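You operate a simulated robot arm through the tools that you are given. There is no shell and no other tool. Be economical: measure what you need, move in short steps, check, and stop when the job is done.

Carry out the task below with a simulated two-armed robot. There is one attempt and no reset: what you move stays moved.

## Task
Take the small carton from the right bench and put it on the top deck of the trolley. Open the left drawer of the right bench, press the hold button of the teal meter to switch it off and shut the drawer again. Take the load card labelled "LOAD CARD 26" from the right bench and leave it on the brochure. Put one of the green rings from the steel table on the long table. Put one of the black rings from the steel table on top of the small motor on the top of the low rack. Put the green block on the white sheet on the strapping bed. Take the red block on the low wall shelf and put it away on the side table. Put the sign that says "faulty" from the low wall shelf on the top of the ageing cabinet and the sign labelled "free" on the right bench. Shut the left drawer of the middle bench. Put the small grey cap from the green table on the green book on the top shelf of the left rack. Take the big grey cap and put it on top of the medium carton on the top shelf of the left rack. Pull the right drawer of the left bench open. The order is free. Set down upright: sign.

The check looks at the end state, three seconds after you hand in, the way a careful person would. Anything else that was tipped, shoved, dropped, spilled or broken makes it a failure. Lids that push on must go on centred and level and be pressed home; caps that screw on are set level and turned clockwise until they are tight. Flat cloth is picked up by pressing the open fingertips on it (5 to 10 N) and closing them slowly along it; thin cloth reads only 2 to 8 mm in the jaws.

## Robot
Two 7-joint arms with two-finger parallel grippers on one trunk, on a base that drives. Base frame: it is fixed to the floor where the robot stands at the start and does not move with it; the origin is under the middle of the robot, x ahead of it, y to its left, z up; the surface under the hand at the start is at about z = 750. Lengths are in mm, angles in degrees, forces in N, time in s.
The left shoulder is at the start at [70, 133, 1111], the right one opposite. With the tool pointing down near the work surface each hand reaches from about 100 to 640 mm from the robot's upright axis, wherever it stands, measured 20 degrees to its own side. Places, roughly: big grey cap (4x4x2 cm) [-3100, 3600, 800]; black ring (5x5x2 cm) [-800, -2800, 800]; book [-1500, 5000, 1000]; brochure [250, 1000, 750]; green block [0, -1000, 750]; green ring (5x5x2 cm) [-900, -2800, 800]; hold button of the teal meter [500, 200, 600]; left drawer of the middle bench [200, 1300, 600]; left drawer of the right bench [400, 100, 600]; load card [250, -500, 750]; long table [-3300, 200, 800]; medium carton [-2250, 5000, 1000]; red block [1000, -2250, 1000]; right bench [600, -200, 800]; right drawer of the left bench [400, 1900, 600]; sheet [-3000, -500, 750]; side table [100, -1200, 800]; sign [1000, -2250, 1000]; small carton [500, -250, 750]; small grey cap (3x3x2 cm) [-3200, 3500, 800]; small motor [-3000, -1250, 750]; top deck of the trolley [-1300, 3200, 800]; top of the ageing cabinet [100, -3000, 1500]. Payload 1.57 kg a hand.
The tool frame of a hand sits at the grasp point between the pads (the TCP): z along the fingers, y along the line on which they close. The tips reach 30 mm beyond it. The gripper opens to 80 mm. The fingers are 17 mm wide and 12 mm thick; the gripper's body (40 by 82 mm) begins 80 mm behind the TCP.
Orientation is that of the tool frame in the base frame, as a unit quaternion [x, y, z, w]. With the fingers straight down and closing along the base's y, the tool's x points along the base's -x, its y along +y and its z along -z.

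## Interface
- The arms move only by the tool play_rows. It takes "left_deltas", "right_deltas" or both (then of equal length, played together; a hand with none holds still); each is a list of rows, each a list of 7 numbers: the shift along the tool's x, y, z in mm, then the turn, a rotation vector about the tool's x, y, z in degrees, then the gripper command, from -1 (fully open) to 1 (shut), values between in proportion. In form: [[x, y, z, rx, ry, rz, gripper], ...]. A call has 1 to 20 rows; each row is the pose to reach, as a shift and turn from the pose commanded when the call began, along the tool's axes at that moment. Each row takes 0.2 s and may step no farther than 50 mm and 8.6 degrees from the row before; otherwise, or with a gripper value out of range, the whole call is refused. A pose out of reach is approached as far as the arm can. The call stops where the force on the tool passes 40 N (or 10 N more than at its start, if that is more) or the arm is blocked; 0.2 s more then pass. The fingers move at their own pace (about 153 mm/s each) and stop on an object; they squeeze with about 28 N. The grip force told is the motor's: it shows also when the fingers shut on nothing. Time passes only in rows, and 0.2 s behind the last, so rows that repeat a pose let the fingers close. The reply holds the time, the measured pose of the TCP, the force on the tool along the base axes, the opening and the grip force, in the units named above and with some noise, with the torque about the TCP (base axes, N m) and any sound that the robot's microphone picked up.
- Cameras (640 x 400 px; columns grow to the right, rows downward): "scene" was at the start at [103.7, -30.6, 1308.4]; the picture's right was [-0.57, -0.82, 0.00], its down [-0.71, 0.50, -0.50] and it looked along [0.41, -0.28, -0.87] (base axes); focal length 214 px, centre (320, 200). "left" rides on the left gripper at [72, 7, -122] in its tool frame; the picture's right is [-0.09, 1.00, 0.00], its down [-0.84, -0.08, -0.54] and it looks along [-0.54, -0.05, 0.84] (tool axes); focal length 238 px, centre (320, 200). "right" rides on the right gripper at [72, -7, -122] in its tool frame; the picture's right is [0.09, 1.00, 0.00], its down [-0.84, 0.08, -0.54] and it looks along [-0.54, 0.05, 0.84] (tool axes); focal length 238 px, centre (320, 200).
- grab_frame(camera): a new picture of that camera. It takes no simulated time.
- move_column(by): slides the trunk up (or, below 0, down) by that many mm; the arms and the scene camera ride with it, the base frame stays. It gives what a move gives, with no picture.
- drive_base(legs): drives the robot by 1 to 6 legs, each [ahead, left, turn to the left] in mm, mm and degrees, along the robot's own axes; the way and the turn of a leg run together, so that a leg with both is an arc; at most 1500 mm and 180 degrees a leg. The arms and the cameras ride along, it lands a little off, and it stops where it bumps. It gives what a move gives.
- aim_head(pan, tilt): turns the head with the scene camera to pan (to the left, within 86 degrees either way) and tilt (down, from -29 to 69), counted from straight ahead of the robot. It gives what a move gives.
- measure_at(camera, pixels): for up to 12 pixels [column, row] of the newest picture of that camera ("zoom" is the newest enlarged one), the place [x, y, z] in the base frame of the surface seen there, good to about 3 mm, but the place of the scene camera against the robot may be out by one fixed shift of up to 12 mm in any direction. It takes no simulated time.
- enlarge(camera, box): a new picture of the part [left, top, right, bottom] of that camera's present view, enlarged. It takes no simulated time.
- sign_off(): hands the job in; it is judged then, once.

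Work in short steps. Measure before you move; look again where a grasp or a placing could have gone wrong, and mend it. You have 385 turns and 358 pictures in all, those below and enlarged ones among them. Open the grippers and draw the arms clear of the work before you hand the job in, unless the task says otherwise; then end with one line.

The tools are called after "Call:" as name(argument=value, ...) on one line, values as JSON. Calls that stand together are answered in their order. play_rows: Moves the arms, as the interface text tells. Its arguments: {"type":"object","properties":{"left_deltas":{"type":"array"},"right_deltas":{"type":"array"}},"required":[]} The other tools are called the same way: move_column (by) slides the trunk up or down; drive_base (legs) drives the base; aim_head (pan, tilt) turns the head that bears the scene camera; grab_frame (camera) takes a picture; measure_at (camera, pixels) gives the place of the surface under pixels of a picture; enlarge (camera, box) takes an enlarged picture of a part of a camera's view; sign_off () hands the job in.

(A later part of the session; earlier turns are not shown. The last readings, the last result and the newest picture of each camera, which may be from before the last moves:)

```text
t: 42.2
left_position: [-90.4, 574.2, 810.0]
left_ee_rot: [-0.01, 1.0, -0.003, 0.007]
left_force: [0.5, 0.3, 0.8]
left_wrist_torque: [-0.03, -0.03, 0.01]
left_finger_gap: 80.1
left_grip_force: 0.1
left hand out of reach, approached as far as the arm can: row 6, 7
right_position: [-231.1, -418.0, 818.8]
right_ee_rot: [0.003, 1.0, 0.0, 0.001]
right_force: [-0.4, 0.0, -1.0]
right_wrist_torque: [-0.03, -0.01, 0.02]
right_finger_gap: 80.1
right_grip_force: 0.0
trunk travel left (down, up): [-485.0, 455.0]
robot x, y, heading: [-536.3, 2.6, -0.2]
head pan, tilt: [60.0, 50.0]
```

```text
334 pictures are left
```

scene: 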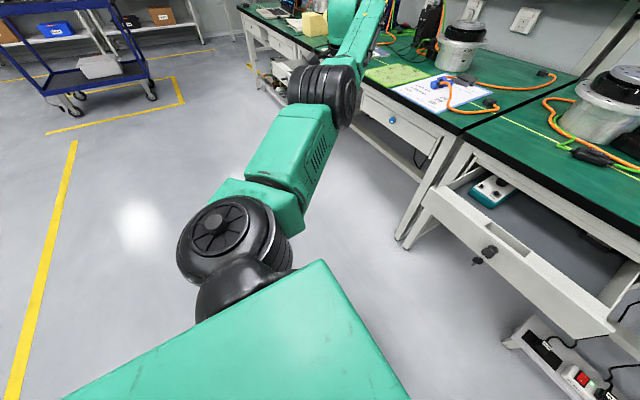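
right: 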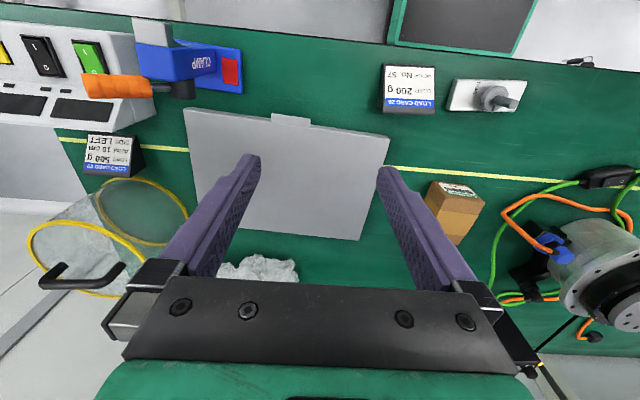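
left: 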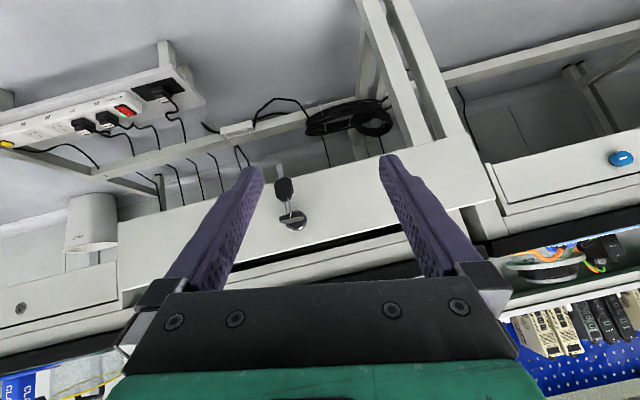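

Nearly straight now. I bring the hand back in, low and to the left, and look where the elbow goes.

Call:
play_rows(left_deltas=[[15, -39, 0, 0, 0, 0, -1], [31, -78, 0, 0, 0, 0, -1], [47, -117, 10, 0, 0, 0, -1], [63, -156, 20, 0, 0, 0, -1], [79, -195, 30, 0, 0, 0, -1], [95, -234, 40, 0, 0, 0, -1], [110, -274, 50, 0, 0, 0, -1], [110, -274, 50, 0, 0, 0, -1]])

Call:
grab_frame(camera="scene")

```text
t: 44.0
left_position: [-90.8, 573.5, 808.2]
left_ee_rot: [-0.01, 1.0, -0.002, 0.008]
left_force: [0.8, -0.1, -0.2]
left_wrist_torque: [0.0, -0.01, 0.0]
left_finger_gap: 80.1
left_grip_force: 0.1
left hand out of reach, approached as far as the arm can: row 1, 2, 3, 4, 5, 6, 7, 8
right_position: [-229.4, -418.7, 816.9]
right_ee_rot: [0.003, 1.0, 0.0, -0.001]
right_force: [1.0, 0.2, 0.5]
right_wrist_torque: [0.02, 0.0, 0.0]
right_finger_gap: 80.3
right_grip_force: 0.1
trunk travel left (down, up): [-485.0, 455.0]
robot x, y, heading: [-535.3, 0.4, -0.4]
head pan, tilt: [60.0, 50.0]
```

```text
333 pictures are left
```

scene: 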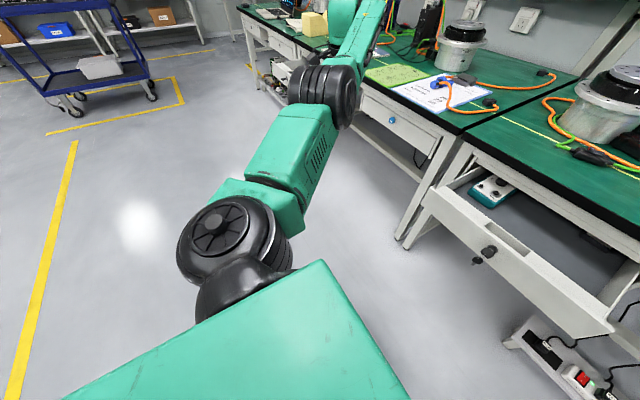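

No motion at all; the solver is at a joint limit. I probe with an upward motion.

Call:
play_rows(left_deltas=[[-30, 0, -30, 0, 0, 0, -1], [-60, 0, -60, 0, 0, 0, -1], [-90, 0, -90, 0, 0, 0, -1], [-120, 0, -120, 0, 0, 0, -1]])

```text
t: 45.0
left_position: [-58.6, 516.8, 897.3]
left_ee_rot: [0.007, 1.0, 0.007, 0.016]
left_force: [-0.7, -0.4, 0.4]
left_wrist_torque: [0.01, 0.01, -0.04]
left_finger_gap: 79.8
left_grip_force: 0.0
left hand out of reach, approached as far as the arm can: row 1, 2, 3, 4
right_position: [-230.2, -420.6, 816.8]
right_ee_rot: [0.003, 1.0, 0.001, -0.001]
right_force: [-0.2, 0.3, -1.2]
right_wrist_torque: [-0.01, 0.01, 0.0]
right_finger_gap: 80.0
right_grip_force: 0.0
trunk travel left (down, up): [-485.0, 455.0]
robot x, y, heading: [-538.2, 4.5, -0.3]
head pan, tilt: [60.0, 50.0]
```

The commanded pose has parted from the measured one. I command the original relative pose (hand in front of the body, tool down) and see whether the arm gets there.

Call:
play_rows(left_deltas=[[0, -48, 0, 0, 0, 0, -1], [0, -96, 0, 0, 0, 0, -1], [0, -144, 0, 0, 0, 0, -1], [0, -192, 0, 0, 0, 0, -1], [0, -240, 0, 0, 0, 0, -1], [0, -288, 0, 0, 0, 0, -1], [0, -330, -10, 0, 0, 0, -1], [0, -330, -16, 0, 0, 0, -1], [0, -330, -16, 0, 0, 0, -1], [0, -330, -16, 0, 0, 0, -1]])

Call:
grab_frame(camera="scene")

```text
t: 47.2
left_position: [11.7, 316.5, 935.4]
left_ee_rot: [0.016, 1.0, 0.008, 0.013]
left_force: [-0.2, -1.8, 0.9]
left_wrist_torque: [0.12, 0.0, 0.01]
left_finger_gap: 79.9
left_grip_force: 0.1
left hand out of reach, approached as far as the arm can: row 1, 2, 3, 4, 5, 6, 7, 8, 9, 10
right_position: [-230.0, -423.1, 815.2]
right_ee_rot: [0.003, 1.0, 0.003, -0.001]
right_force: [-0.2, -0.8, -0.2]
right_wrist_torque: [0.07, 0.03, 0.0]
right_finger_gap: 80.1
right_grip_force: 0.1
trunk travel left (down, up): [-485.0, 455.0]
robot x, y, heading: [-538.9, 4.2, -0.6]
head pan, tilt: [60.0, 50.0]
```

```text
332 pictures are left
```

scene: 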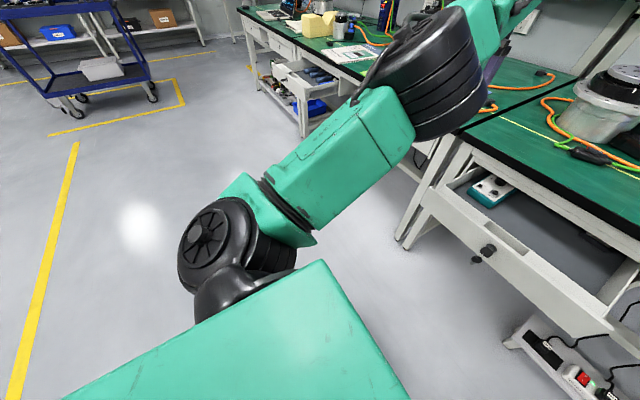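

The elbow has come up, much like at the start. I hold the commanded pose to let it keep converging.

Call:
play_rows(left_deltas=[[5, -5, 0, 0, 0, 0, -1], [5, -5, 0, 0, 0, 0, -1], [5, -5, 0, 0, 0, 0, -1], [5, -5, 0, 0, 0, 0, -1], [5, -5, 0, 0, 0, 0, -1], [5, -5, 0, 0, 0, 0, -1], [5, -5, 0, 0, 0, 0, -1], [5, -5, 0, 0, 0, 0, -1]])

```text
t: 49.0
left_position: [5.9, 320.1, 940.3]
left_ee_rot: [0.001, 1.0, -0.002, 0.001]
left_force: [-0.9, 0.0, -0.1]
left_wrist_torque: [0.03, 0.02, 0.0]
left_finger_gap: 79.6
left_grip_force: 0.0
left hand out of reach, approached as far as the arm can: row 1, 2, 3
right_position: [-229.4, -419.2, 816.5]
right_ee_rot: [0.003, 1.0, 0.0, 0.0]
right_force: [-1.0, -0.8, 0.4]
right_wrist_torque: [0.02, -0.01, 0.01]
right_finger_gap: 80.0
right_grip_force: 0.1
trunk travel left (down, up): [-485.0, 455.0]
robot x, y, heading: [-537.5, 5.4, -0.4]
head pan, tilt: [60.0, 50.0]
```

Converged. Now I bring it to the initial relative pose.

Call:
play_rows(left_deltas=[[12, -44, 5, 0, 0, 0, -1], [24, -88, 11, 0, 0, 0, -1], [36, -131, 17, 0, 0, 0, -1], [48, -175, 22, 0, 0, 0, -1], [60, -219, 28, 0, 0, 0, -1], [72, -263, 34, 0, 0, 0, -1], [84, -306, 40, 0, 0, 0, -1], [96, -350, 45, 0, 0, 0, -1], [96, -350, 45, 0, 0, 0, -1]])

Call:
grab_frame(camera="scene")

```text
t: 51.0
left_position: [-13.1, 22.6, 932.6]
left_ee_rot: [-0.002, 1.0, -0.003, -0.001]
left_force: [0.5, 0.4, 0.2]
left_wrist_torque: [0.01, 0.01, -0.01]
left_finger_gap: 80.1
left_grip_force: 0.1
left hand out of reach, approached as far as the arm can: row 1, 2, 3, 4, 5, 6, 7, 8, 9
right_position: [-230.5, -419.3, 816.5]
right_ee_rot: [0.002, 1.0, -0.001, 0.0]
right_force: [0.7, -0.1, 0.2]
right_wrist_torque: [-0.02, -0.01, -0.04]
right_finger_gap: 79.9
right_grip_force: 0.1
trunk travel left (down, up): [-485.0, 455.0]
robot x, y, heading: [-540.9, 3.0, -0.4]
head pan, tilt: [60.0, 50.0]
```

```text
331 pictures are left
```

scene: 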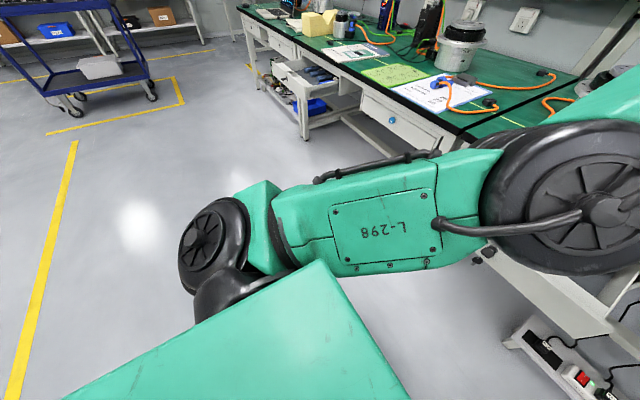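

The elbow is up now. I test a normal working pose: rel (450, 150), lower.

Call:
play_rows(left_deltas=[[0, 45, 20, 0, 0, 0, -1], [0, 90, 40, 0, 0, 0, -1], [0, 135, 60, 0, 0, 0, -1], [0, 180, 80, 0, 0, 0, -1], [0, 180, 100, 0, 0, 0, -1], [0, 180, 100, 0, 0, 0, -1], [0, 180, 100, 0, 0, 0, -1], [0, 180, 100, 0, 0, 0, -1]])

Call:
grab_frame(camera="scene")

```text
t: 52.8
left_position: [-13.3, 28.9, 935.5]
left_ee_rot: [0.001, 1.0, 0.0, -0.003]
left_force: [0.4, -0.3, 0.0]
left_wrist_torque: [0.0, 0.03, 0.02]
left_finger_gap: 79.8
left_grip_force: 0.1
left hand out of reach, approached as far as the arm can: row 1, 2, 3, 4, 5, 6, 7, 8
right_position: [-229.9, -418.4, 815.9]
right_ee_rot: [0.003, 1.0, 0.0, 0.0]
right_force: [0.6, 0.2, -0.4]
right_wrist_torque: [0.0, -0.02, 0.02]
right_finger_gap: 80.1
right_grip_force: 0.1
trunk travel left (down, up): [-485.0, 455.0]
robot x, y, heading: [-540.7, 3.7, -0.5]
head pan, tilt: [60.0, 50.0]
```

```text
330 pictures are left
```

scene: 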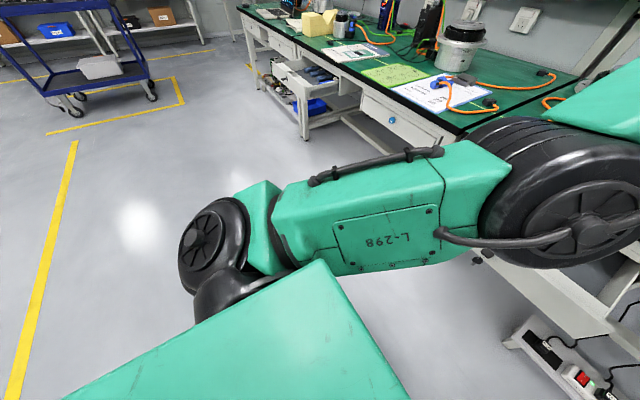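

The elbow is up but still inward. I swing the hand back out to the left at height.

Call:
play_rows(left_deltas=[[-17, 42, -23, 0, 0, 0, -1], [-34, 84, -45, 0, 0, 0, -1], [-50, 126, -68, 0, 0, 0, -1], [-67, 168, -90, 0, 0, 0, -1], [-84, 210, -113, 0, 0, 0, -1], [-100, 250, -135, 0, 0, 0, -1], [-100, 290, -135, 0, 0, 0, -1], [-80, 330, -135, 0, 0, 0, -1], [-60, 370, -135, 0, 0, 0, -1], [-60, 370, -135, 0, 0, 0, -1], [-60, 370, -135, 0, 0, 0, -1]])

Call:
grab_frame(camera="scene")

```text
refused: row 1 steps farther than a row can; nothing moved
```

```text
329 pictures are left
```

scene: 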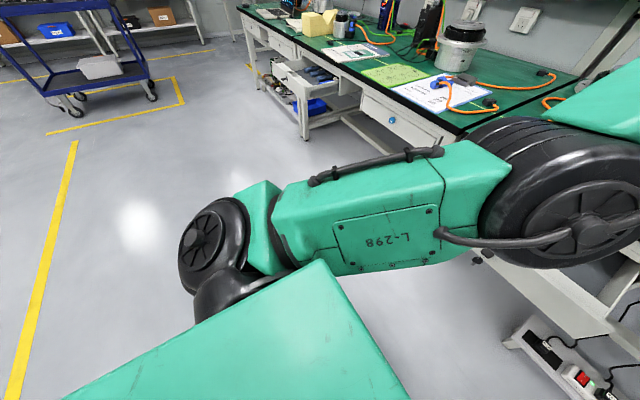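

Steps were a hair too long (50.9 mm); resending with smaller ones.

Call:
play_rows(left_deltas=[[-14, 36, -19, 0, 0, 0, -1], [-28, 72, -38, 0, 0, 0, -1], [-42, 108, -57, 0, 0, 0, -1], [-56, 144, -76, 0, 0, 0, -1], [-70, 180, -95, 0, 0, 0, -1], [-84, 216, -114, 0, 0, 0, -1], [-98, 252, -133, 0, 0, 0, -1], [-98, 290, -135, 0, 0, 0, -1], [-80, 330, -135, 0, 0, 0, -1], [-60, 370, -135, 0, 0, 0, -1], [-60, 370, -135, 0, 0, 0, -1]])

Call:
grab_frame(camera="scene")

```text
t: 55.2
left_position: [-47.5, 355.8, 1005.9]
left_ee_rot: [0.001, 1.0, -0.003, -0.001]
left_force: [-0.5, -0.1, -0.1]
left_wrist_torque: [0.04, 0.01, 0.0]
left_finger_gap: 80.3
left_grip_force: 0.0
left hand out of reach, approached as far as the arm can: row 2, 3, 4, 5, 6, 7, 8, 9, 10, 11
right_position: [-229.9, -418.9, 816.4]
right_ee_rot: [0.003, 1.0, 0.0, 0.0]
right_force: [1.3, 0.6, -0.9]
right_wrist_torque: [0.01, 0.03, 0.04]
right_finger_gap: 80.0
right_grip_force: 0.1
trunk travel left (down, up): [-485.0, 455.0]
robot x, y, heading: [-539.6, 4.4, -0.4]
head pan, tilt: [60.0, 50.0]
```

```text
328 pictures are left
```

scene: 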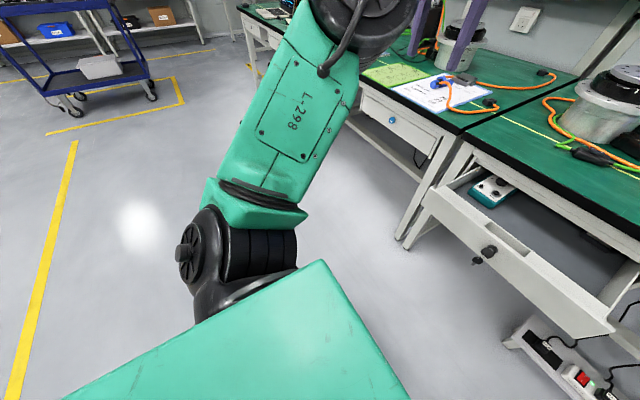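

Now the elbow is up and outward. I bring the hand down and in toward a working pose.

Call:
play_rows(left_deltas=[[5, -20, 30, 0, 0, 0, -1], [10, -40, 60, 0, 0, 0, -1], [15, -60, 90, 0, 0, 0, -1], [20, -80, 120, 0, 0, 0, -1], [25, -100, 150, 0, 0, 0, -1], [30, -120, 180, 0, 0, 0, -1], [30, -120, 180, 0, 0, 0, -1]])

Call:
grab_frame(camera="scene")

```text
t: 56.8
left_position: [-74.9, 236.3, 824.6]
left_ee_rot: [0.001, 1.0, -0.002, 0.001]
left_force: [0.1, 0.4, 0.8]
left_wrist_torque: [0.01, -0.03, -0.02]
left_finger_gap: 80.0
left_grip_force: 0.2
right_position: [-229.4, -421.1, 816.5]
right_ee_rot: [0.002, 1.0, 0.001, 0.0]
right_force: [0.1, 0.0, 0.6]
right_wrist_torque: [0.03, 0.0, 0.02]
right_finger_gap: 80.1
right_grip_force: 0.1
trunk travel left (down, up): [-485.0, 455.0]
robot x, y, heading: [-540.1, 1.9, -0.1]
head pan, tilt: [60.0, 50.0]
```

```text
327 pictures are left
```

scene: 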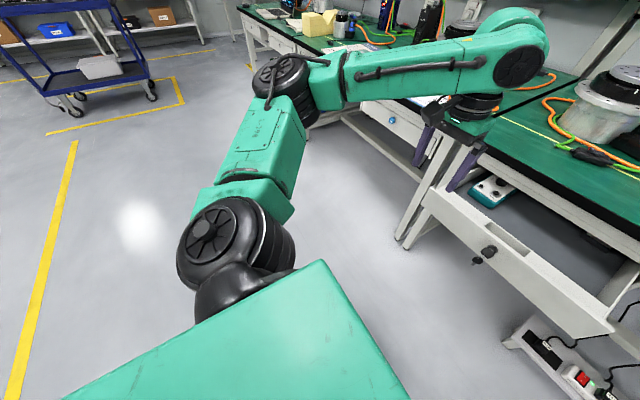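

Recovered, with the elbow out to the left. Now to the key again: move in front of it, pitch 45°, and from there pull by driving the base.

Call:
play_rows(left_deltas=[[-4, -42, 11, 0, 0, 0, -1], [-8, -84, 22, 0, 0, 0, -1], [-12, -126, 33, 0, 0, 0, -1], [-15, -169, 45, 0, 0, 0, -1], [-15, -169, 45, 0, -8, 0, -1], [-15, -169, 45, 0, -16, 0, -1], [-15, -169, 45, 0, -24, 0, -1], [-15, -169, 45, 0, -32, 0, -1], [-15, -169, 45, 0, -40, 0, -1], [-15, -169, 45, 0, -45, 0, -1], [-15, -169, 45, 0, -45, 0, -1]])

Call:
grab_frame(camera="left")

```text
t: 59.2
left_position: [-60.9, 67.7, 780.6]
left_ee_rot: [0.0, 0.924, -0.002, 0.383]
left_force: [-0.7, 0.6, -0.3]
left_wrist_torque: [-0.02, 0.01, 0.0]
left_finger_gap: 79.9
left_grip_force: 0.0
right_position: [-229.1, -419.8, 817.8]
right_ee_rot: [0.003, 1.0, 0.001, 0.0]
right_force: [-0.7, 0.3, -0.7]
right_wrist_torque: [0.0, 0.01, 0.01]
right_finger_gap: 80.1
right_grip_force: 0.1
trunk travel left (down, up): [-485.0, 455.0]
robot x, y, heading: [-540.9, 1.2, -0.1]
head pan, tilt: [60.0, 50.0]
```

```text
326 pictures are left
```

left: 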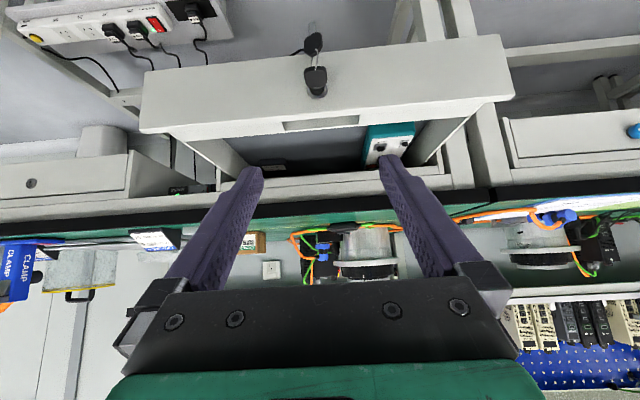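

The key bow is at (316,80) and the pull slot at (320,124). I measure both.

Call:
measure_at(camera="left", pixels=[[316, 75], [308, 75], [326, 75], [316, 86], [290, 100], [320, 124]])

```text
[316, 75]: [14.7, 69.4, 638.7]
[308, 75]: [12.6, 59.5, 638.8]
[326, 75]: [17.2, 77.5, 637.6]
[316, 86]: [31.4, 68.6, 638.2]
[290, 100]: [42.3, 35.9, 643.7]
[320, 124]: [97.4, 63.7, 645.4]
```

I descend onto the bow (TCP to [6,68,646]) and grip it.

Call:
play_rows(left_deltas=[[24, 1, 35, 0, 0, 0, -1], [48, 1, 70, 0, 0, 0, -1], [48, 1, 110, 0, 0, 0, -1], [48, 1, 142, 0, 0, 0, -1], [48, 1, 142, 0, 0, 0, 0], [48, 1, 142, 0, 0, 0, 1], [48, 1, 142, 0, 0, 0, 1], [48, 1, 142, 0, 0, 0, 1]])

```text
t: 61.0
left_position: [6.6, 66.1, 646.4]
left_ee_rot: [0.001, 0.924, -0.002, 0.383]
left_force: [-1.2, -12.6, -3.7]
left_wrist_torque: [-0.15, -0.75, 0.38]
left_finger_gap: 23.8
left_grip_force: 36.1
right_position: [-230.3, -422.1, 816.6]
right_ee_rot: [0.003, 1.0, 0.001, -0.001]
right_force: [0.5, 0.7, 0.6]
right_wrist_torque: [-0.02, 0.01, -0.03]
right_finger_gap: 79.8
right_grip_force: 0.0
trunk travel left (down, up): [-485.0, 455.0]
robot x, y, heading: [-541.5, 4.4, -0.3]
head pan, tilt: [60.0, 50.0]
```

Gripped. I pull with the arm by 60 mm in -x to test.

Call:
play_rows(left_deltas=[[11, -2, -11, 0, 0, 0, 1], [21, -3, -21, 0, 0, 0, 1], [32, -3, -32, 0, 0, 0, 1], [42, -3, -42, 0, 0, 0, 1]])

```text
t: 62.0
left_position: [-54.4, 67.9, 646.0]
left_ee_rot: [-0.001, 0.924, -0.001, 0.384]
left_force: [-0.5, 5.7, 4.9]
left_wrist_torque: [0.07, 0.57, 0.36]
left_finger_gap: 24.2
left_grip_force: 35.8
right_position: [-229.7, -418.2, 817.5]
right_ee_rot: [0.003, 1.0, 0.0, -0.001]
right_force: [-0.1, 0.1, -0.3]
right_wrist_torque: [-0.03, 0.02, -0.02]
right_finger_gap: 80.1
right_grip_force: 0.0
trunk travel left (down, up): [-485.0, 455.0]
robot x, y, heading: [-540.0, 0.7, -0.3]
head pan, tilt: [60.0, 50.0]
```

It came out 60 mm more. Another 80 mm.

Call:
play_rows(left_deltas=[[11, 0, -11, 0, 0, 0, 1], [21, 0, -21, 0, 0, 0, 1], [32, 0, -32, 0, 0, 0, 1], [42, 0, -42, 0, 0, 0, 1], [50, 0, -50, 0, 0, 0, 1], [58, 0, -58, 0, 0, 0, 1]])

Call:
aim_head(pan=10, tilt=55)

Call:
grab_frame(camera="scene")

```text
t: 63.4
left_position: [-135.9, 67.1, 645.5]
left_ee_rot: [-0.001, 0.924, -0.002, 0.383]
left_force: [-0.8, 9.3, 1.4]
left_wrist_torque: [0.08, 0.18, 0.63]
left_finger_gap: 23.8
left_grip_force: 35.6
right_position: [-229.9, -419.3, 817.3]
right_ee_rot: [0.003, 1.0, -0.001, 0.001]
right_force: [-0.8, 0.8, 0.1]
right_wrist_torque: [0.01, 0.01, 0.0]
right_finger_gap: 80.0
right_grip_force: 0.0
trunk travel left (down, up): [-485.0, 455.0]
robot x, y, heading: [-538.7, 1.9, -0.6]
head pan, tilt: [60.0, 50.0]
```

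```text
t: 64.5
left_position: [-136.5, 66.2, 645.9]
left_ee_rot: [0.0, 0.924, -0.003, 0.383]
left_force: [-1.4, 6.7, 1.3]
left_wrist_torque: [0.09, 0.44, 0.33]
left_finger_gap: 23.8
left_grip_force: 36.0
right_position: [-229.8, -418.5, 817.1]
right_ee_rot: [0.003, 1.0, -0.002, 0.001]
right_force: [-0.3, 0.1, -0.5]
right_wrist_torque: [0.03, 0.01, 0.0]
right_finger_gap: 80.1
right_grip_force: 0.0
trunk travel left (down, up): [-485.0, 455.0]
robot x, y, heading: [-538.8, 1.5, -0.2]
head pan, tilt: [10.0, 55.0]
```

```text
325 pictures are left
```

scene: 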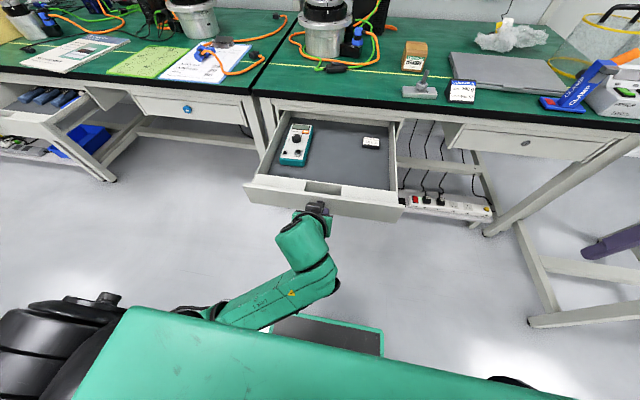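

The whole meter is now visible at (296,145). I release the key, lift the hand clear up and back, and enlarge the meter.

Call:
play_rows(left_deltas=[[0, 0, 0, 0, 0, 0, -1], [0, 0, 0, 0, 0, 0, -1], [0, 0, -25, 0, 0, 0, -1], [-25, 0, -60, 0, 0, 0, -1], [-55, 0, -90, 0, 0, 0, -1], [-90, 0, -115, 0, 0, 0, -1], [-125, 0, -130, 0, 0, 0, -1]])

Call:
enlarge(camera="scene", box=[250, 110, 350, 172])

```text
t: 66.2
left_position: [-138.7, 108.7, 780.7]
left_ee_rot: [0.027, 0.919, 0.12, 0.374]
left_force: [0.4, 0.1, -0.1]
left_wrist_torque: [-0.02, 0.01, 0.02]
left_finger_gap: 80.0
left_grip_force: 0.1
left hand out of reach, approached as far as the arm can: row 7
right_position: [-229.2, -419.2, 817.9]
right_ee_rot: [0.003, 1.0, 0.0, 0.001]
right_force: [-0.3, 0.4, -0.5]
right_wrist_torque: [0.0, 0.0, 0.0]
right_finger_gap: 80.1
right_grip_force: 0.1
trunk travel left (down, up): [-485.0, 455.0]
robot x, y, heading: [-542.0, 4.1, -0.5]
head pan, tilt: [10.0, 55.0]
stopped in row 7 (left hand): the arm was blocked; the commanded pose is now the measured one
```

```text
6.40 times, centred on (300, 141) of scene
```

zoom: 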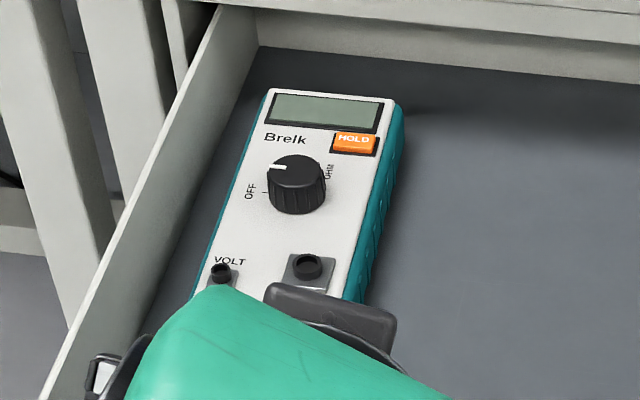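

HOLD is at zoom (355,140). I measure it and bring the left hand to tool-down above the drawer.

Call:
measure_at(camera="zoom", pixels=[[355, 140], [340, 138], [370, 142], [355, 133], [353, 148], [300, 180], [250, 180], [355, 180]])

Call:
play_rows(left_deltas=[[-16, 0, 2, 2.4, 7.3, -0.5, -1], [-33, 0, 4, 4.7, 14.7, -1, -1], [-50, 0, 7, 7.1, 22, -1.6, -1], [-66, 0, 9, 9.5, 29.4, -2.1, 0], [-83, 0, 12, 11.8, 36.8, -2.7, 1], [-99, 0, 14, 14.2, 44.1, -3.2, 1], [-99, 0, 14, 14.2, 44.1, -3.2, 1]])

```text
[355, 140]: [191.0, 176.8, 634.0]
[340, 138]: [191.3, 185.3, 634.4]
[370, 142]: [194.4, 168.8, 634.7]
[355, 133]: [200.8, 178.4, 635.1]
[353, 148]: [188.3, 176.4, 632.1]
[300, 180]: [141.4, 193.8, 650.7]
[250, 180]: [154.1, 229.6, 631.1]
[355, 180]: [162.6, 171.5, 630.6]
```

```text
t: 66.6
left_position: [-120.5, 157.0, 755.8]
left_ee_rot: [0.039, 0.929, 0.215, 0.299]
left_force: [0.7, -0.9, 0.5]
left_wrist_torque: [0.01, 0.01, 0.0]
left_finger_gap: 80.2
left_grip_force: 0.1
left hand out of reach, approached as far as the arm can: row 1, 2
right_position: [-229.3, -418.9, 816.7]
right_ee_rot: [0.003, 1.0, 0.001, -0.001]
right_force: [-0.6, 0.1, 0.0]
right_wrist_torque: [0.02, -0.03, 0.04]
right_finger_gap: 79.8
right_grip_force: 0.0
trunk travel left (down, up): [-485.0, 455.0]
robot x, y, heading: [-539.9, 1.0, -0.3]
head pan, tilt: [10.0, 55.0]
stopped in row 2 (left hand): the arm was blocked; the commanded pose is now the measured one
```

Same awkward posture again. I move forward-left-up as before to unfold the arm.

Call:
play_rows(left_deltas=[[-27, 30, 8, 0, 0, 0, -1], [-54, 61, 16, 0, 0, 0, -1], [-81, 91, 23, 0, 0, 0, -1], [-109, 122, 31, 0, 0, 0, -1], [-136, 152, 39, 0, 0, 0, -1], [-163, 183, 47, 0, 0, 0, -1], [-163, 183, 47, 0, 0, 0, -1]])

```text
t: 68.2
left_position: [31.4, 308.6, 887.2]
left_ee_rot: [0.041, 0.928, 0.215, 0.301]
left_force: [-0.6, 0.0, 0.5]
left_wrist_torque: [0.01, 0.04, 0.01]
left_finger_gap: 79.7
left_grip_force: 0.0
right_position: [-229.7, -419.4, 817.2]
right_ee_rot: [0.003, 1.0, 0.0, 0.0]
right_force: [0.1, -0.3, 0.8]
right_wrist_torque: [-0.01, 0.05, 0.01]
right_finger_gap: 80.1
right_grip_force: 0.0
trunk travel left (down, up): [-485.0, 455.0]
robot x, y, heading: [-539.4, 3.0, -0.2]
head pan, tilt: [10.0, 55.0]
```

Now I rotate to tool-down while rising up and left, which earlier brought the elbow up.

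Call:
play_rows(left_deltas=[[0, 0, 0, 4.2, 5.9, -0.8, -1], [0, 0, 0, 8.4, 11.8, -1.6, -1], [0, 0, 0, 12.6, 17.7, -2.4, -1], [0, 0, 0, 16.9, 23.6, -3.2, -1], [0, 0, 0, 21, 29.5, -4, -1], [0, 0, 0, 25.3, 35.4, -4.8, -1], [0, 0, 0, 25.3, 35.4, -4.8, -1]])

Call:
aim_head(pan=60, tilt=50)

Call:
grab_frame(camera="scene")

```text
t: 69.8
left_position: [35.2, 301.3, 897.8]
left_ee_rot: [0.012, 0.999, 0.018, 0.036]
left_force: [0.8, 1.2, 0.3]
left_wrist_torque: [0.01, 0.04, -0.06]
left_finger_gap: 80.2
left_grip_force: 0.0
left hand out of reach, approached as far as the arm can: row 6
right_position: [-228.2, -419.7, 817.5]
right_ee_rot: [0.003, 1.0, 0.0, 0.0]
right_force: [0.5, 1.0, -0.3]
right_wrist_torque: [0.02, -0.01, -0.01]
right_finger_gap: 80.0
right_grip_force: 0.0
trunk travel left (down, up): [-485.0, 455.0]
robot x, y, heading: [-542.4, 0.0, -0.4]
head pan, tilt: [10.0, 55.0]
```

```text
t: 71.0
left_position: [35.8, 301.5, 897.4]
left_ee_rot: [0.013, 0.999, 0.018, 0.035]
left_force: [0.3, 0.1, -0.2]
left_wrist_torque: [-0.01, -0.02, 0.0]
left_finger_gap: 80.2
left_grip_force: 0.0
right_position: [-229.2, -419.4, 817.5]
right_ee_rot: [0.003, 1.0, -0.001, 0.0]
right_force: [0.4, -0.7, 0.4]
right_wrist_torque: [-0.01, -0.01, -0.01]
right_finger_gap: 79.9
right_grip_force: 0.1
trunk travel left (down, up): [-485.0, 455.0]
robot x, y, heading: [-539.4, -0.3, -0.4]
head pan, tilt: [60.0, 50.0]
```

```text
323 pictures are left
```

scene: 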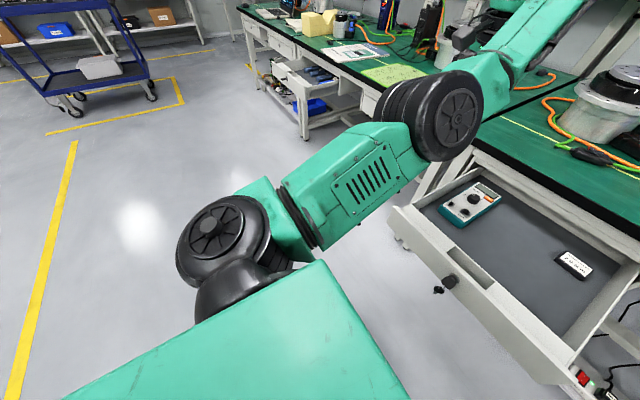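

I raise the hand up-left to about [-50,400,1000], then come down, as worked before.

Call:
play_rows(left_deltas=[[14, 15, -18, 0, 0, 0, -1], [28, 30, -36, 0, 0, 0, -1], [42, 45, -54, 0, 0, 0, -1], [57, 60, -72, 0, 0, 0, -1], [71, 75, -90, 0, 0, 0, -1], [85, 90, -105, 0, 0, 0, -1], [85, 90, -120, 0, 0, 0, -1], [85, 90, -120, 0, 0, 0, -1]])

Call:
grab_frame(camera="scene")

```text
t: 72.8
left_position: [-64.2, 392.8, 997.6]
left_ee_rot: [-0.001, 1.0, 0.0, -0.001]
left_force: [-0.4, -0.6, 0.5]
left_wrist_torque: [-0.02, 0.02, 0.0]
left_finger_gap: 80.0
left_grip_force: 0.0
left hand out of reach, approached as far as the arm can: row 2, 3, 4, 6, 7, 8
right_position: [-229.8, -420.1, 817.0]
right_ee_rot: [0.002, 1.0, 0.001, 0.0]
right_force: [0.4, -0.4, 0.2]
right_wrist_torque: [-0.02, -0.01, 0.01]
right_finger_gap: 80.0
right_grip_force: 0.0
trunk travel left (down, up): [-485.0, 455.0]
robot x, y, heading: [-542.7, 1.9, -0.4]
head pan, tilt: [60.0, 50.0]
```

```text
322 pictures are left
```

scene: 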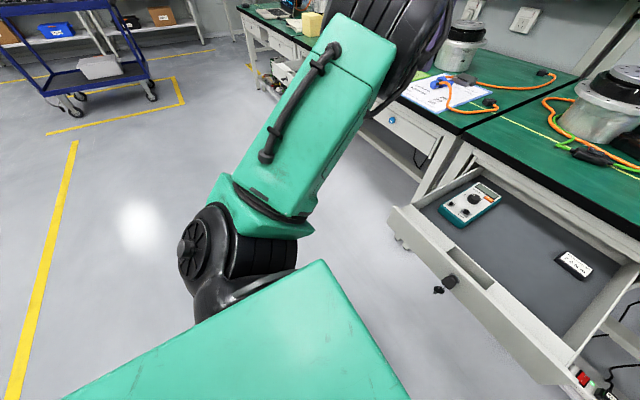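

Elbow up again. Now down to a normal work pose with shut fingers, ready for pressing.

Call:
play_rows(left_deltas=[[0, -20, 30, 0, 0, 0, -1], [0, -40, 60, 0, 0, 0, -1], [0, -60, 90, 0, 0, 0, -1], [0, -80, 120, 0, 0, 0, 0], [0, -100, 150, 0, 0, 0, 1], [-10, -120, 180, 0, 0, 0, 1], [-20, -130, 180, 0, 0, 0, 1]])

Call:
grab_frame(camera="scene")

```text
t: 74.4
left_position: [-44.8, 268.1, 812.0]
left_ee_rot: [-0.009, 1.0, -0.007, -0.005]
left_force: [0.5, 0.1, 0.5]
left_wrist_torque: [-0.01, 0.01, -0.01]
left_finger_gap: 0.0
left_grip_force: 21.5
right_position: [-229.2, -419.7, 817.0]
right_ee_rot: [0.003, 1.0, 0.0, 0.0]
right_force: [0.8, -0.3, 0.1]
right_wrist_torque: [-0.01, 0.03, 0.01]
right_finger_gap: 79.9
right_grip_force: 0.0
trunk travel left (down, up): [-485.0, 455.0]
robot x, y, heading: [-542.4, 2.1, -0.5]
head pan, tilt: [60.0, 50.0]
```

```text
321 pictures are left
```

scene: 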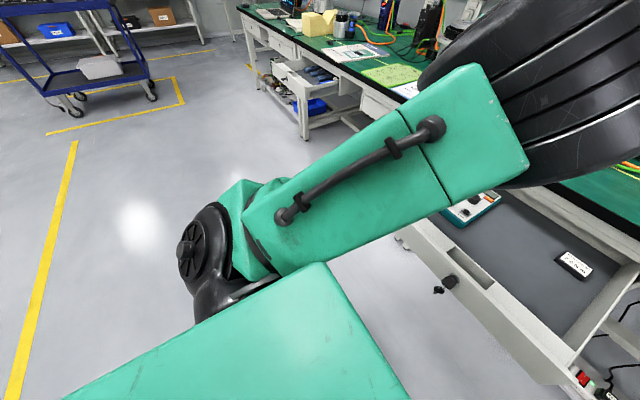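

This time the elbow swung inward. I go back out, farther left at height, then come down.

Call:
play_rows(left_deltas=[[-5, 36, -25, 0, 0, 0, 0], [-10, 72, -50, 0, 0, 0, -1], [-15, 108, -75, 0, 0, 0, -1], [-20, 144, -100, 0, 0, 0, -1], [-25, 180, -125, 0, 0, 0, -1], [-30, 216, -150, 0, 0, 0, -1], [-35, 252, -160, 0, 0, 0, -1], [-40, 290, -160, 0, 0, 0, -1], [-40, 320, -160, 0, 0, 0, -1], [-40, 320, -160, 0, 0, 0, -1]])

Call:
grab_frame(camera="scene")

```text
t: 76.6
left_position: [-75.2, 484.2, 938.4]
left_ee_rot: [-0.002, 1.0, 0.0, -0.001]
left_force: [-0.6, 1.0, 0.0]
left_wrist_torque: [-0.01, 0.0, -0.03]
left_finger_gap: 80.0
left_grip_force: 0.1
left hand out of reach, approached as far as the arm can: row 5, 6, 7, 8, 9, 10
right_position: [-230.7, -419.7, 816.5]
right_ee_rot: [0.003, 1.0, 0.0, 0.0]
right_force: [0.6, -0.3, -0.2]
right_wrist_torque: [0.02, 0.0, -0.01]
right_finger_gap: 80.0
right_grip_force: 0.0
trunk travel left (down, up): [-485.0, 455.0]
robot x, y, heading: [-539.0, -1.1, -0.5]
head pan, tilt: [60.0, 50.0]
```

```text
320 pictures are left
```

scene: 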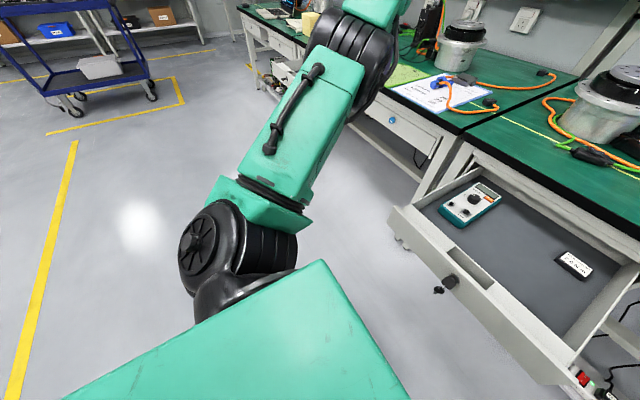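

I come in gradually from here, low and inward, and check.

Call:
play_rows(left_deltas=[[20, -20, 25, 0, 0, 0, -1], [40, -40, 50, 0, 0, 0, -1], [60, -60, 75, 0, 0, 0, -1], [80, -80, 100, 0, 0, 0, -1], [100, -100, 125, 0, 0, 0, -1], [120, -120, 150, 0, 0, 0, -1], [120, -120, 150, 0, 0, 0, -1]])

Call:
grab_frame(camera="scene")

```text
t: 78.2
left_position: [-192.0, 378.6, 785.8]
left_ee_rot: [0.0, 1.0, -0.001, 0.0]
left_force: [0.1, 0.4, -0.4]
left_wrist_torque: [0.02, 0.05, 0.01]
left_finger_gap: 80.2
left_grip_force: 0.1
left hand out of reach, approached as far as the arm can: row 6, 7
right_position: [-229.0, -419.3, 816.3]
right_ee_rot: [0.003, 1.0, 0.0, 0.0]
right_force: [0.2, 0.5, 0.1]
right_wrist_torque: [-0.04, 0.0, 0.01]
right_finger_gap: 80.0
right_grip_force: 0.1
trunk travel left (down, up): [-485.0, 455.0]
robot x, y, heading: [-543.2, 0.4, -0.4]
head pan, tilt: [60.0, 50.0]
```

```text
319 pictures are left
```

scene: 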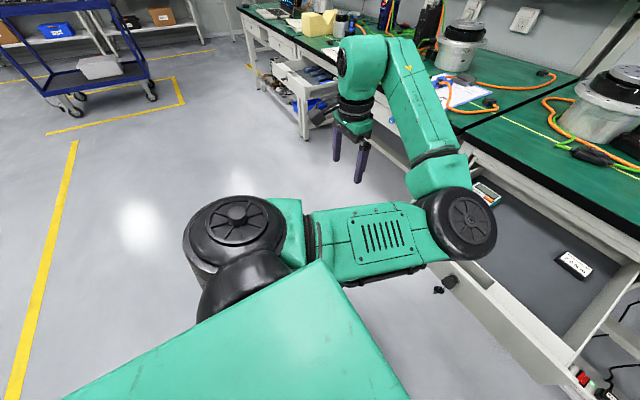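

The elbow is inside. I repeat the sequence that worked: hand across to the right and high, then far left and high, then down.

Call:
play_rows(left_deltas=[[-25, -20, -30, 0, 0, 0, -1], [-50, -40, -60, 0, 0, 0, -1], [-75, -60, -90, 0, 0, 0, -1], [-100, -80, -120, 0, 0, 0, -1], [-125, -110, -140, 0, 0, 0, -1], [-145, -150, -150, 0, 0, 0, -1], [-160, -190, -150, 0, 0, 0, -1], [-170, -230, -150, 0, 0, 0, -1], [-175, -270, -150, 0, 0, 0, -1], [-179, -310, -150, 0, 0, 0, -1], [-179, -350, -150, 0, 0, 0, -1], [-179, -350, -150, 0, 0, 0, -1], [-179, -350, -150, 0, 0, 0, -1]])

Call:
grab_frame(camera="scene")

```text
t: 81.0
left_position: [-10.3, 41.6, 937.0]
left_ee_rot: [-0.001, 1.0, -0.002, -0.001]
left_force: [-0.6, 0.0, -0.5]
left_wrist_torque: [0.0, 0.02, -0.03]
left_finger_gap: 79.8
left_grip_force: 0.0
left hand out of reach, approached as far as the arm can: row 1, 2, 3, 4, 5, 8, 9, 10, 11, 12, 13
right_position: [-229.7, -418.7, 816.0]
right_ee_rot: [0.003, 1.0, 0.0, -0.001]
right_force: [-0.6, -0.6, 0.1]
right_wrist_torque: [-0.03, 0.04, -0.02]
right_finger_gap: 80.1
right_grip_force: 0.1
trunk travel left (down, up): [-485.0, 455.0]
robot x, y, heading: [-536.1, 7.2, -0.3]
head pan, tilt: [60.0, 50.0]
```

```text
318 pictures are left
```

scene: 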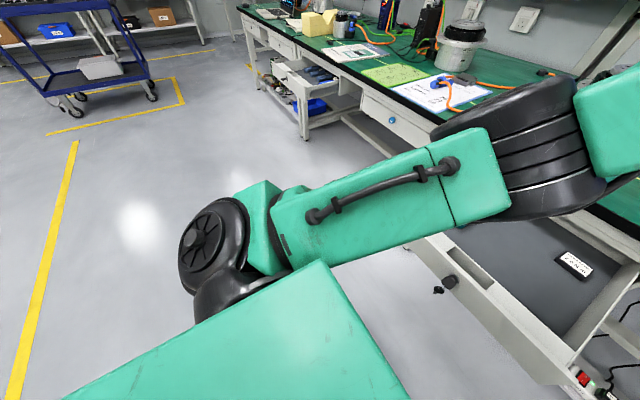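

I push the hand further right to roll the upper arm more.

Call:
play_rows(left_deltas=[[10, -40, 0, 0, 0, 0, -1], [20, -80, 0, 0, 0, 0, -1], [30, -120, 10, 0, 0, 0, -1], [45, -160, 30, 0, 0, 0, -1], [60, -160, 45, 0, 0, 0, -1], [60, -160, 45, 0, 0, 0, -1], [60, -160, 45, 0, 0, 0, -1]])

Call:
grab_frame(camera="scene")

```text
t: 82.6
left_position: [-9.7, 41.7, 933.8]
left_ee_rot: [-0.002, 1.0, -0.001, -0.001]
left_force: [-0.2, -0.2, -0.3]
left_wrist_torque: [0.03, -0.01, 0.0]
left_finger_gap: 80.1
left_grip_force: 0.0
left hand out of reach, approached as far as the arm can: row 1, 2, 3, 4, 5, 6, 7
right_position: [-228.6, -419.3, 817.3]
right_ee_rot: [0.002, 1.0, 0.0, 0.0]
right_force: [-0.3, -0.4, 0.3]
right_wrist_torque: [-0.01, -0.01, -0.01]
right_finger_gap: 79.8
right_grip_force: 0.1
trunk travel left (down, up): [-485.0, 455.0]
robot x, y, heading: [-541.9, 1.4, -0.5]
head pan, tilt: [60.0, 50.0]
```

```text
317 pictures are left
```

scene: 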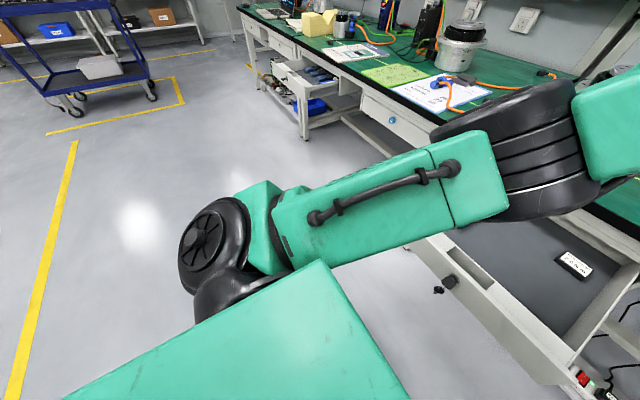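

Stuck at a limit here; now up-left to about [-50,356,1006] and see.

Call:
play_rows(left_deltas=[[-20, 0, -40, 0, 0, 0, -1], [-30, 0, -80, 0, 0, 0, -1], [-30, 30, -120, 0, 0, 0, -1], [-20, 75, -130, 0, 0, 0, -1], [-10, 120, -130, 0, 0, 0, -1], [0, 165, -120, 0, 0, 0, -1], [10, 210, -110, 0, 0, 0, -1], [20, 255, -100, 0, 0, 0, -1], [30, 300, -80, 0, 0, 0, -1], [30, 315, -70, 0, 0, 0, -1], [30, 315, -70, 0, 0, 0, -1]])

Call:
grab_frame(camera="scene")

```text
refused: row 9 steps farther than a row can; nothing moved
```

```text
316 pictures are left
```

scene: 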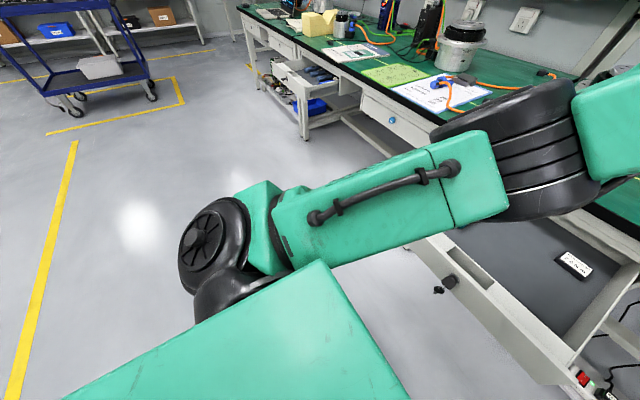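

Resending with smaller steps.

Call:
play_rows(left_deltas=[[-20, 0, -40, 0, 0, 0, -1], [-30, 0, -80, 0, 0, 0, -1], [-30, 30, -115, 0, 0, 0, -1], [-20, 70, -125, 0, 0, 0, -1], [-10, 110, -125, 0, 0, 0, -1], [0, 150, -120, 0, 0, 0, -1], [10, 190, -110, 0, 0, 0, -1], [20, 230, -100, 0, 0, 0, -1], [30, 270, -85, 0, 0, 0, -1], [30, 315, -70, 0, 0, 0, -1], [30, 315, -70, 0, 0, 0, -1]])

Call:
grab_frame(camera="scene")

```text
t: 85.0
left_position: [-51.0, 350.1, 1002.5]
left_ee_rot: [-0.001, 1.0, 0.001, 0.0]
left_force: [-0.4, 0.1, 0.2]
left_wrist_torque: [0.05, -0.04, 0.0]
left_finger_gap: 79.8
left_grip_force: 0.0
left hand out of reach, approached as far as the arm can: row 1, 2, 3, 4, 5, 6, 7, 8, 9, 10, 11
right_position: [-229.6, -420.2, 817.0]
right_ee_rot: [0.003, 1.0, 0.0, 0.0]
right_force: [-0.3, 0.9, 0.0]
right_wrist_torque: [0.0, -0.01, -0.01]
right_finger_gap: 80.1
right_grip_force: 0.1
trunk travel left (down, up): [-485.0, 455.0]
robot x, y, heading: [-542.7, 1.3, -0.6]
head pan, tilt: [60.0, 50.0]
```

```text
315 pictures are left
```

scene: 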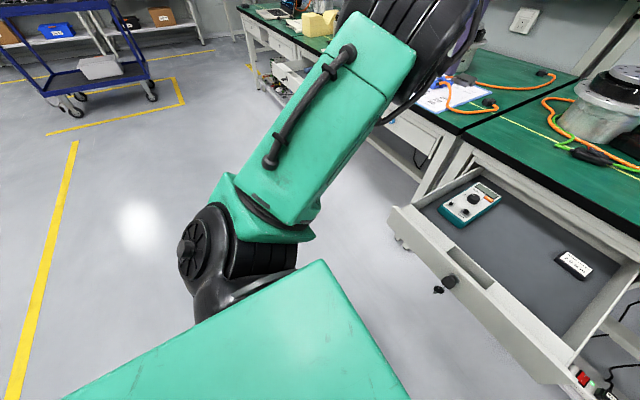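

The upper arm is rolled 90° from the good posture. I retrace the path that worked: first out to the extended left-low pose.

Call:
play_rows(left_deltas=[[6, 32, 28, 0, 0, 0, -1], [12, 64, 56, 0, 0, 0, -1], [18, 96, 84, 0, 0, 0, -1], [24, 128, 112, 0, 0, 0, -1], [30, 160, 140, 0, 0, 0, -1], [35, 192, 168, 0, 0, 0, -1], [39, 224, 195, 0, 0, 0, -1], [39, 240, 195, 0, 0, 0, -1], [39, 240, 195, 0, 0, 0, -1]])

Call:
grab_frame(camera="scene")

```text
t: 87.0
left_position: [-93.0, 572.3, 820.1]
left_ee_rot: [-0.014, 1.0, 0.004, 0.012]
left_force: [-0.1, -0.3, -0.1]
left_wrist_torque: [-0.03, 0.02, 0.01]
left_finger_gap: 80.0
left_grip_force: 0.0
left hand out of reach, approached as far as the arm can: row 7, 8, 9
right_position: [-230.8, -418.4, 817.6]
right_ee_rot: [0.003, 1.0, 0.0, -0.001]
right_force: [0.2, 0.2, 0.1]
right_wrist_torque: [0.01, 0.01, 0.03]
right_finger_gap: 79.8
right_grip_force: 0.1
trunk travel left (down, up): [-485.0, 455.0]
robot x, y, heading: [-540.9, 6.5, -0.6]
head pan, tilt: [60.0, 50.0]
```

```text
314 pictures are left
```

scene: 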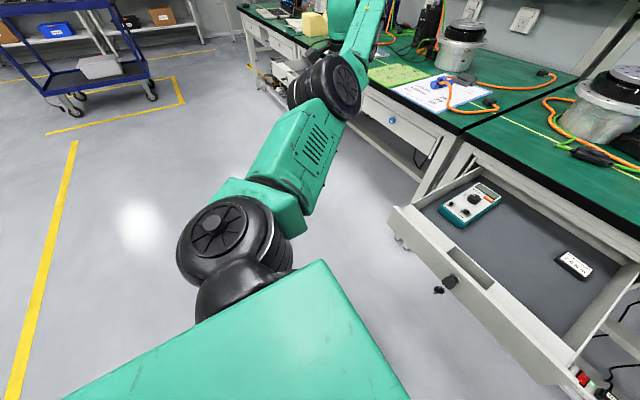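

Matches the earlier extended pose. Now the same upward probe and leftward-to-right sweep as before.

Call:
play_rows(left_deltas=[[15, -39, 0, 0, 0, 0, -1], [31, -78, 0, 0, 0, 0, -1], [47, -117, 10, 0, 0, 0, -1], [63, -156, 20, 0, 0, 0, -1], [79, -195, 30, 0, 0, 0, -1], [95, -234, 40, 0, 0, 0, -1], [110, -274, 50, 0, 0, 0, -1], [110, -274, 50, 0, 0, 0, -1]])

Call:
play_rows(left_deltas=[[-30, 0, -30, 0, 0, 0, -1], [-60, 0, -60, 0, 0, 0, -1], [-90, 0, -90, 0, 0, 0, -1], [-120, 0, -120, 0, 0, 0, -1]])

Call:
play_rows(left_deltas=[[0, -48, 0, 0, 0, 0, -1], [0, -96, 0, 0, 0, 0, -1], [0, -144, 0, 0, 0, 0, -1], [0, -192, 0, 0, 0, 0, -1], [0, -240, 0, 0, 0, 0, -1], [0, -288, 0, 0, 0, 0, -1], [0, -330, -10, 0, 0, 0, -1], [0, -330, -16, 0, 0, 0, -1], [0, -330, -16, 0, 0, 0, -1], [0, -330, -16, 0, 0, 0, -1]])

Call:
grab_frame(camera="scene")

```text
t: 88.8
left_position: [-180.6, 376.1, 775.6]
left_ee_rot: [-0.002, 1.0, -0.001, -0.002]
left_force: [0.2, 0.7, 0.2]
left_wrist_torque: [0.03, -0.01, 0.0]
left_finger_gap: 80.0
left_grip_force: 0.1
left hand out of reach, approached as far as the arm can: row 6, 7, 8
right_position: [-229.7, -418.9, 816.9]
right_ee_rot: [0.002, 1.0, 0.0, 0.0]
right_force: [-0.1, 0.7, 0.3]
right_wrist_torque: [-0.04, -0.01, -0.01]
right_finger_gap: 80.0
right_grip_force: 0.2
trunk travel left (down, up): [-485.0, 455.0]
robot x, y, heading: [-535.9, 3.3, -0.5]
head pan, tilt: [60.0, 50.0]
```

```text
t: 89.8
left_position: [-59.8, 379.2, 894.8]
left_ee_rot: [-0.002, 1.0, -0.001, -0.001]
left_force: [-0.6, 0.7, 0.5]
left_wrist_torque: [0.0, 0.05, -0.01]
left_finger_gap: 79.9
left_grip_force: 0.0
right_position: [-229.0, -420.5, 817.3]
right_ee_rot: [0.003, 1.0, 0.0, 0.0]
right_force: [0.3, 0.3, 1.2]
right_wrist_torque: [-0.02, 0.0, 0.01]
right_finger_gap: 79.9
right_grip_force: 0.1
trunk travel left (down, up): [-485.0, 455.0]
robot x, y, heading: [-536.5, -0.4, -0.3]
head pan, tilt: [60.0, 50.0]
```

```text
t: 92.0
left_position: [-6.4, 44.0, 931.0]
left_ee_rot: [-0.002, 1.0, -0.001, 0.0]
left_force: [0.0, 0.0, -0.8]
left_wrist_torque: [0.02, -0.03, 0.01]
left_finger_gap: 80.3
left_grip_force: 0.0
left hand out of reach, approached as far as the arm can: row 2, 3, 4, 5, 6, 7, 8, 9, 10
right_position: [-229.7, -419.6, 817.0]
right_ee_rot: [0.002, 1.0, -0.001, 0.0]
right_force: [-0.4, 0.5, -0.4]
right_wrist_torque: [-0.01, 0.0, -0.02]
right_finger_gap: 79.7
right_grip_force: 0.0
trunk travel left (down, up): [-485.0, 455.0]
robot x, y, heading: [-541.3, 1.2, -0.4]
head pan, tilt: [60.0, 50.0]
```

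```text
313 pictures are left
```

scene: 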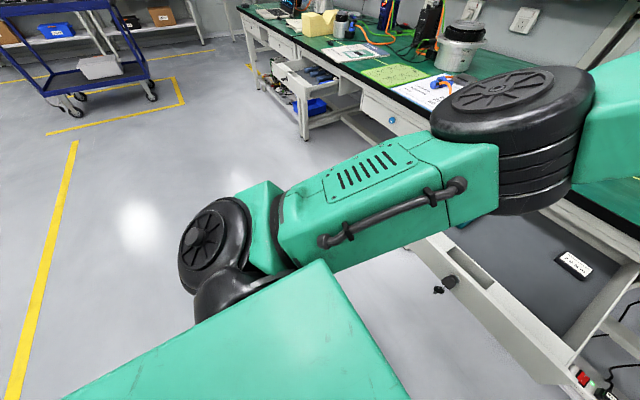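

It didn't repeat because the arm wasn't fully straight. I stretch fully out-left first.

Call:
play_rows(left_deltas=[[5, 48, 10, 0, 0, 0, -1], [10, 96, 20, 0, 0, 0, -1], [15, 144, 30, 0, 0, 0, -1], [20, 192, 40, 0, 0, 0, -1], [25, 240, 50, 0, 0, 0, -1], [30, 288, 60, 0, 0, 0, -1], [30, 336, 70, 0, 0, 0, -1], [30, 384, 80, 0, 0, 0, -1], [10, 430, 90, 0, 0, 0, -1], [-10, 475, 100, 0, 0, 0, -1], [-20, 520, 110, 0, 0, 0, -1], [-20, 565, 110, 0, 0, 0, -1], [-20, 610, 110, 0, 0, 0, -1], [-20, 610, 110, 0, 0, 0, -1]])

Call:
grab_frame(camera="scene")

```text
refused: row 9 steps farther than a row can; nothing moved
```

```text
312 pictures are left
```

scene: 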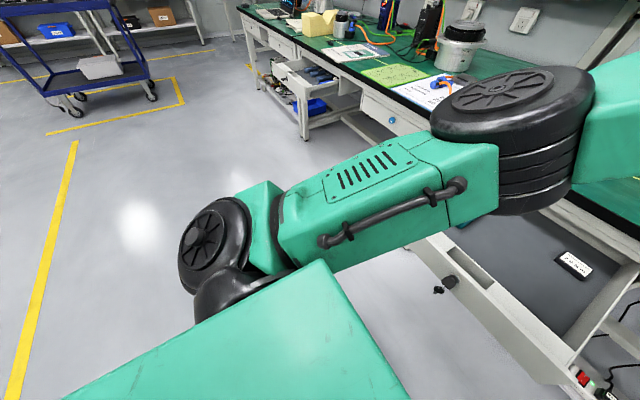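

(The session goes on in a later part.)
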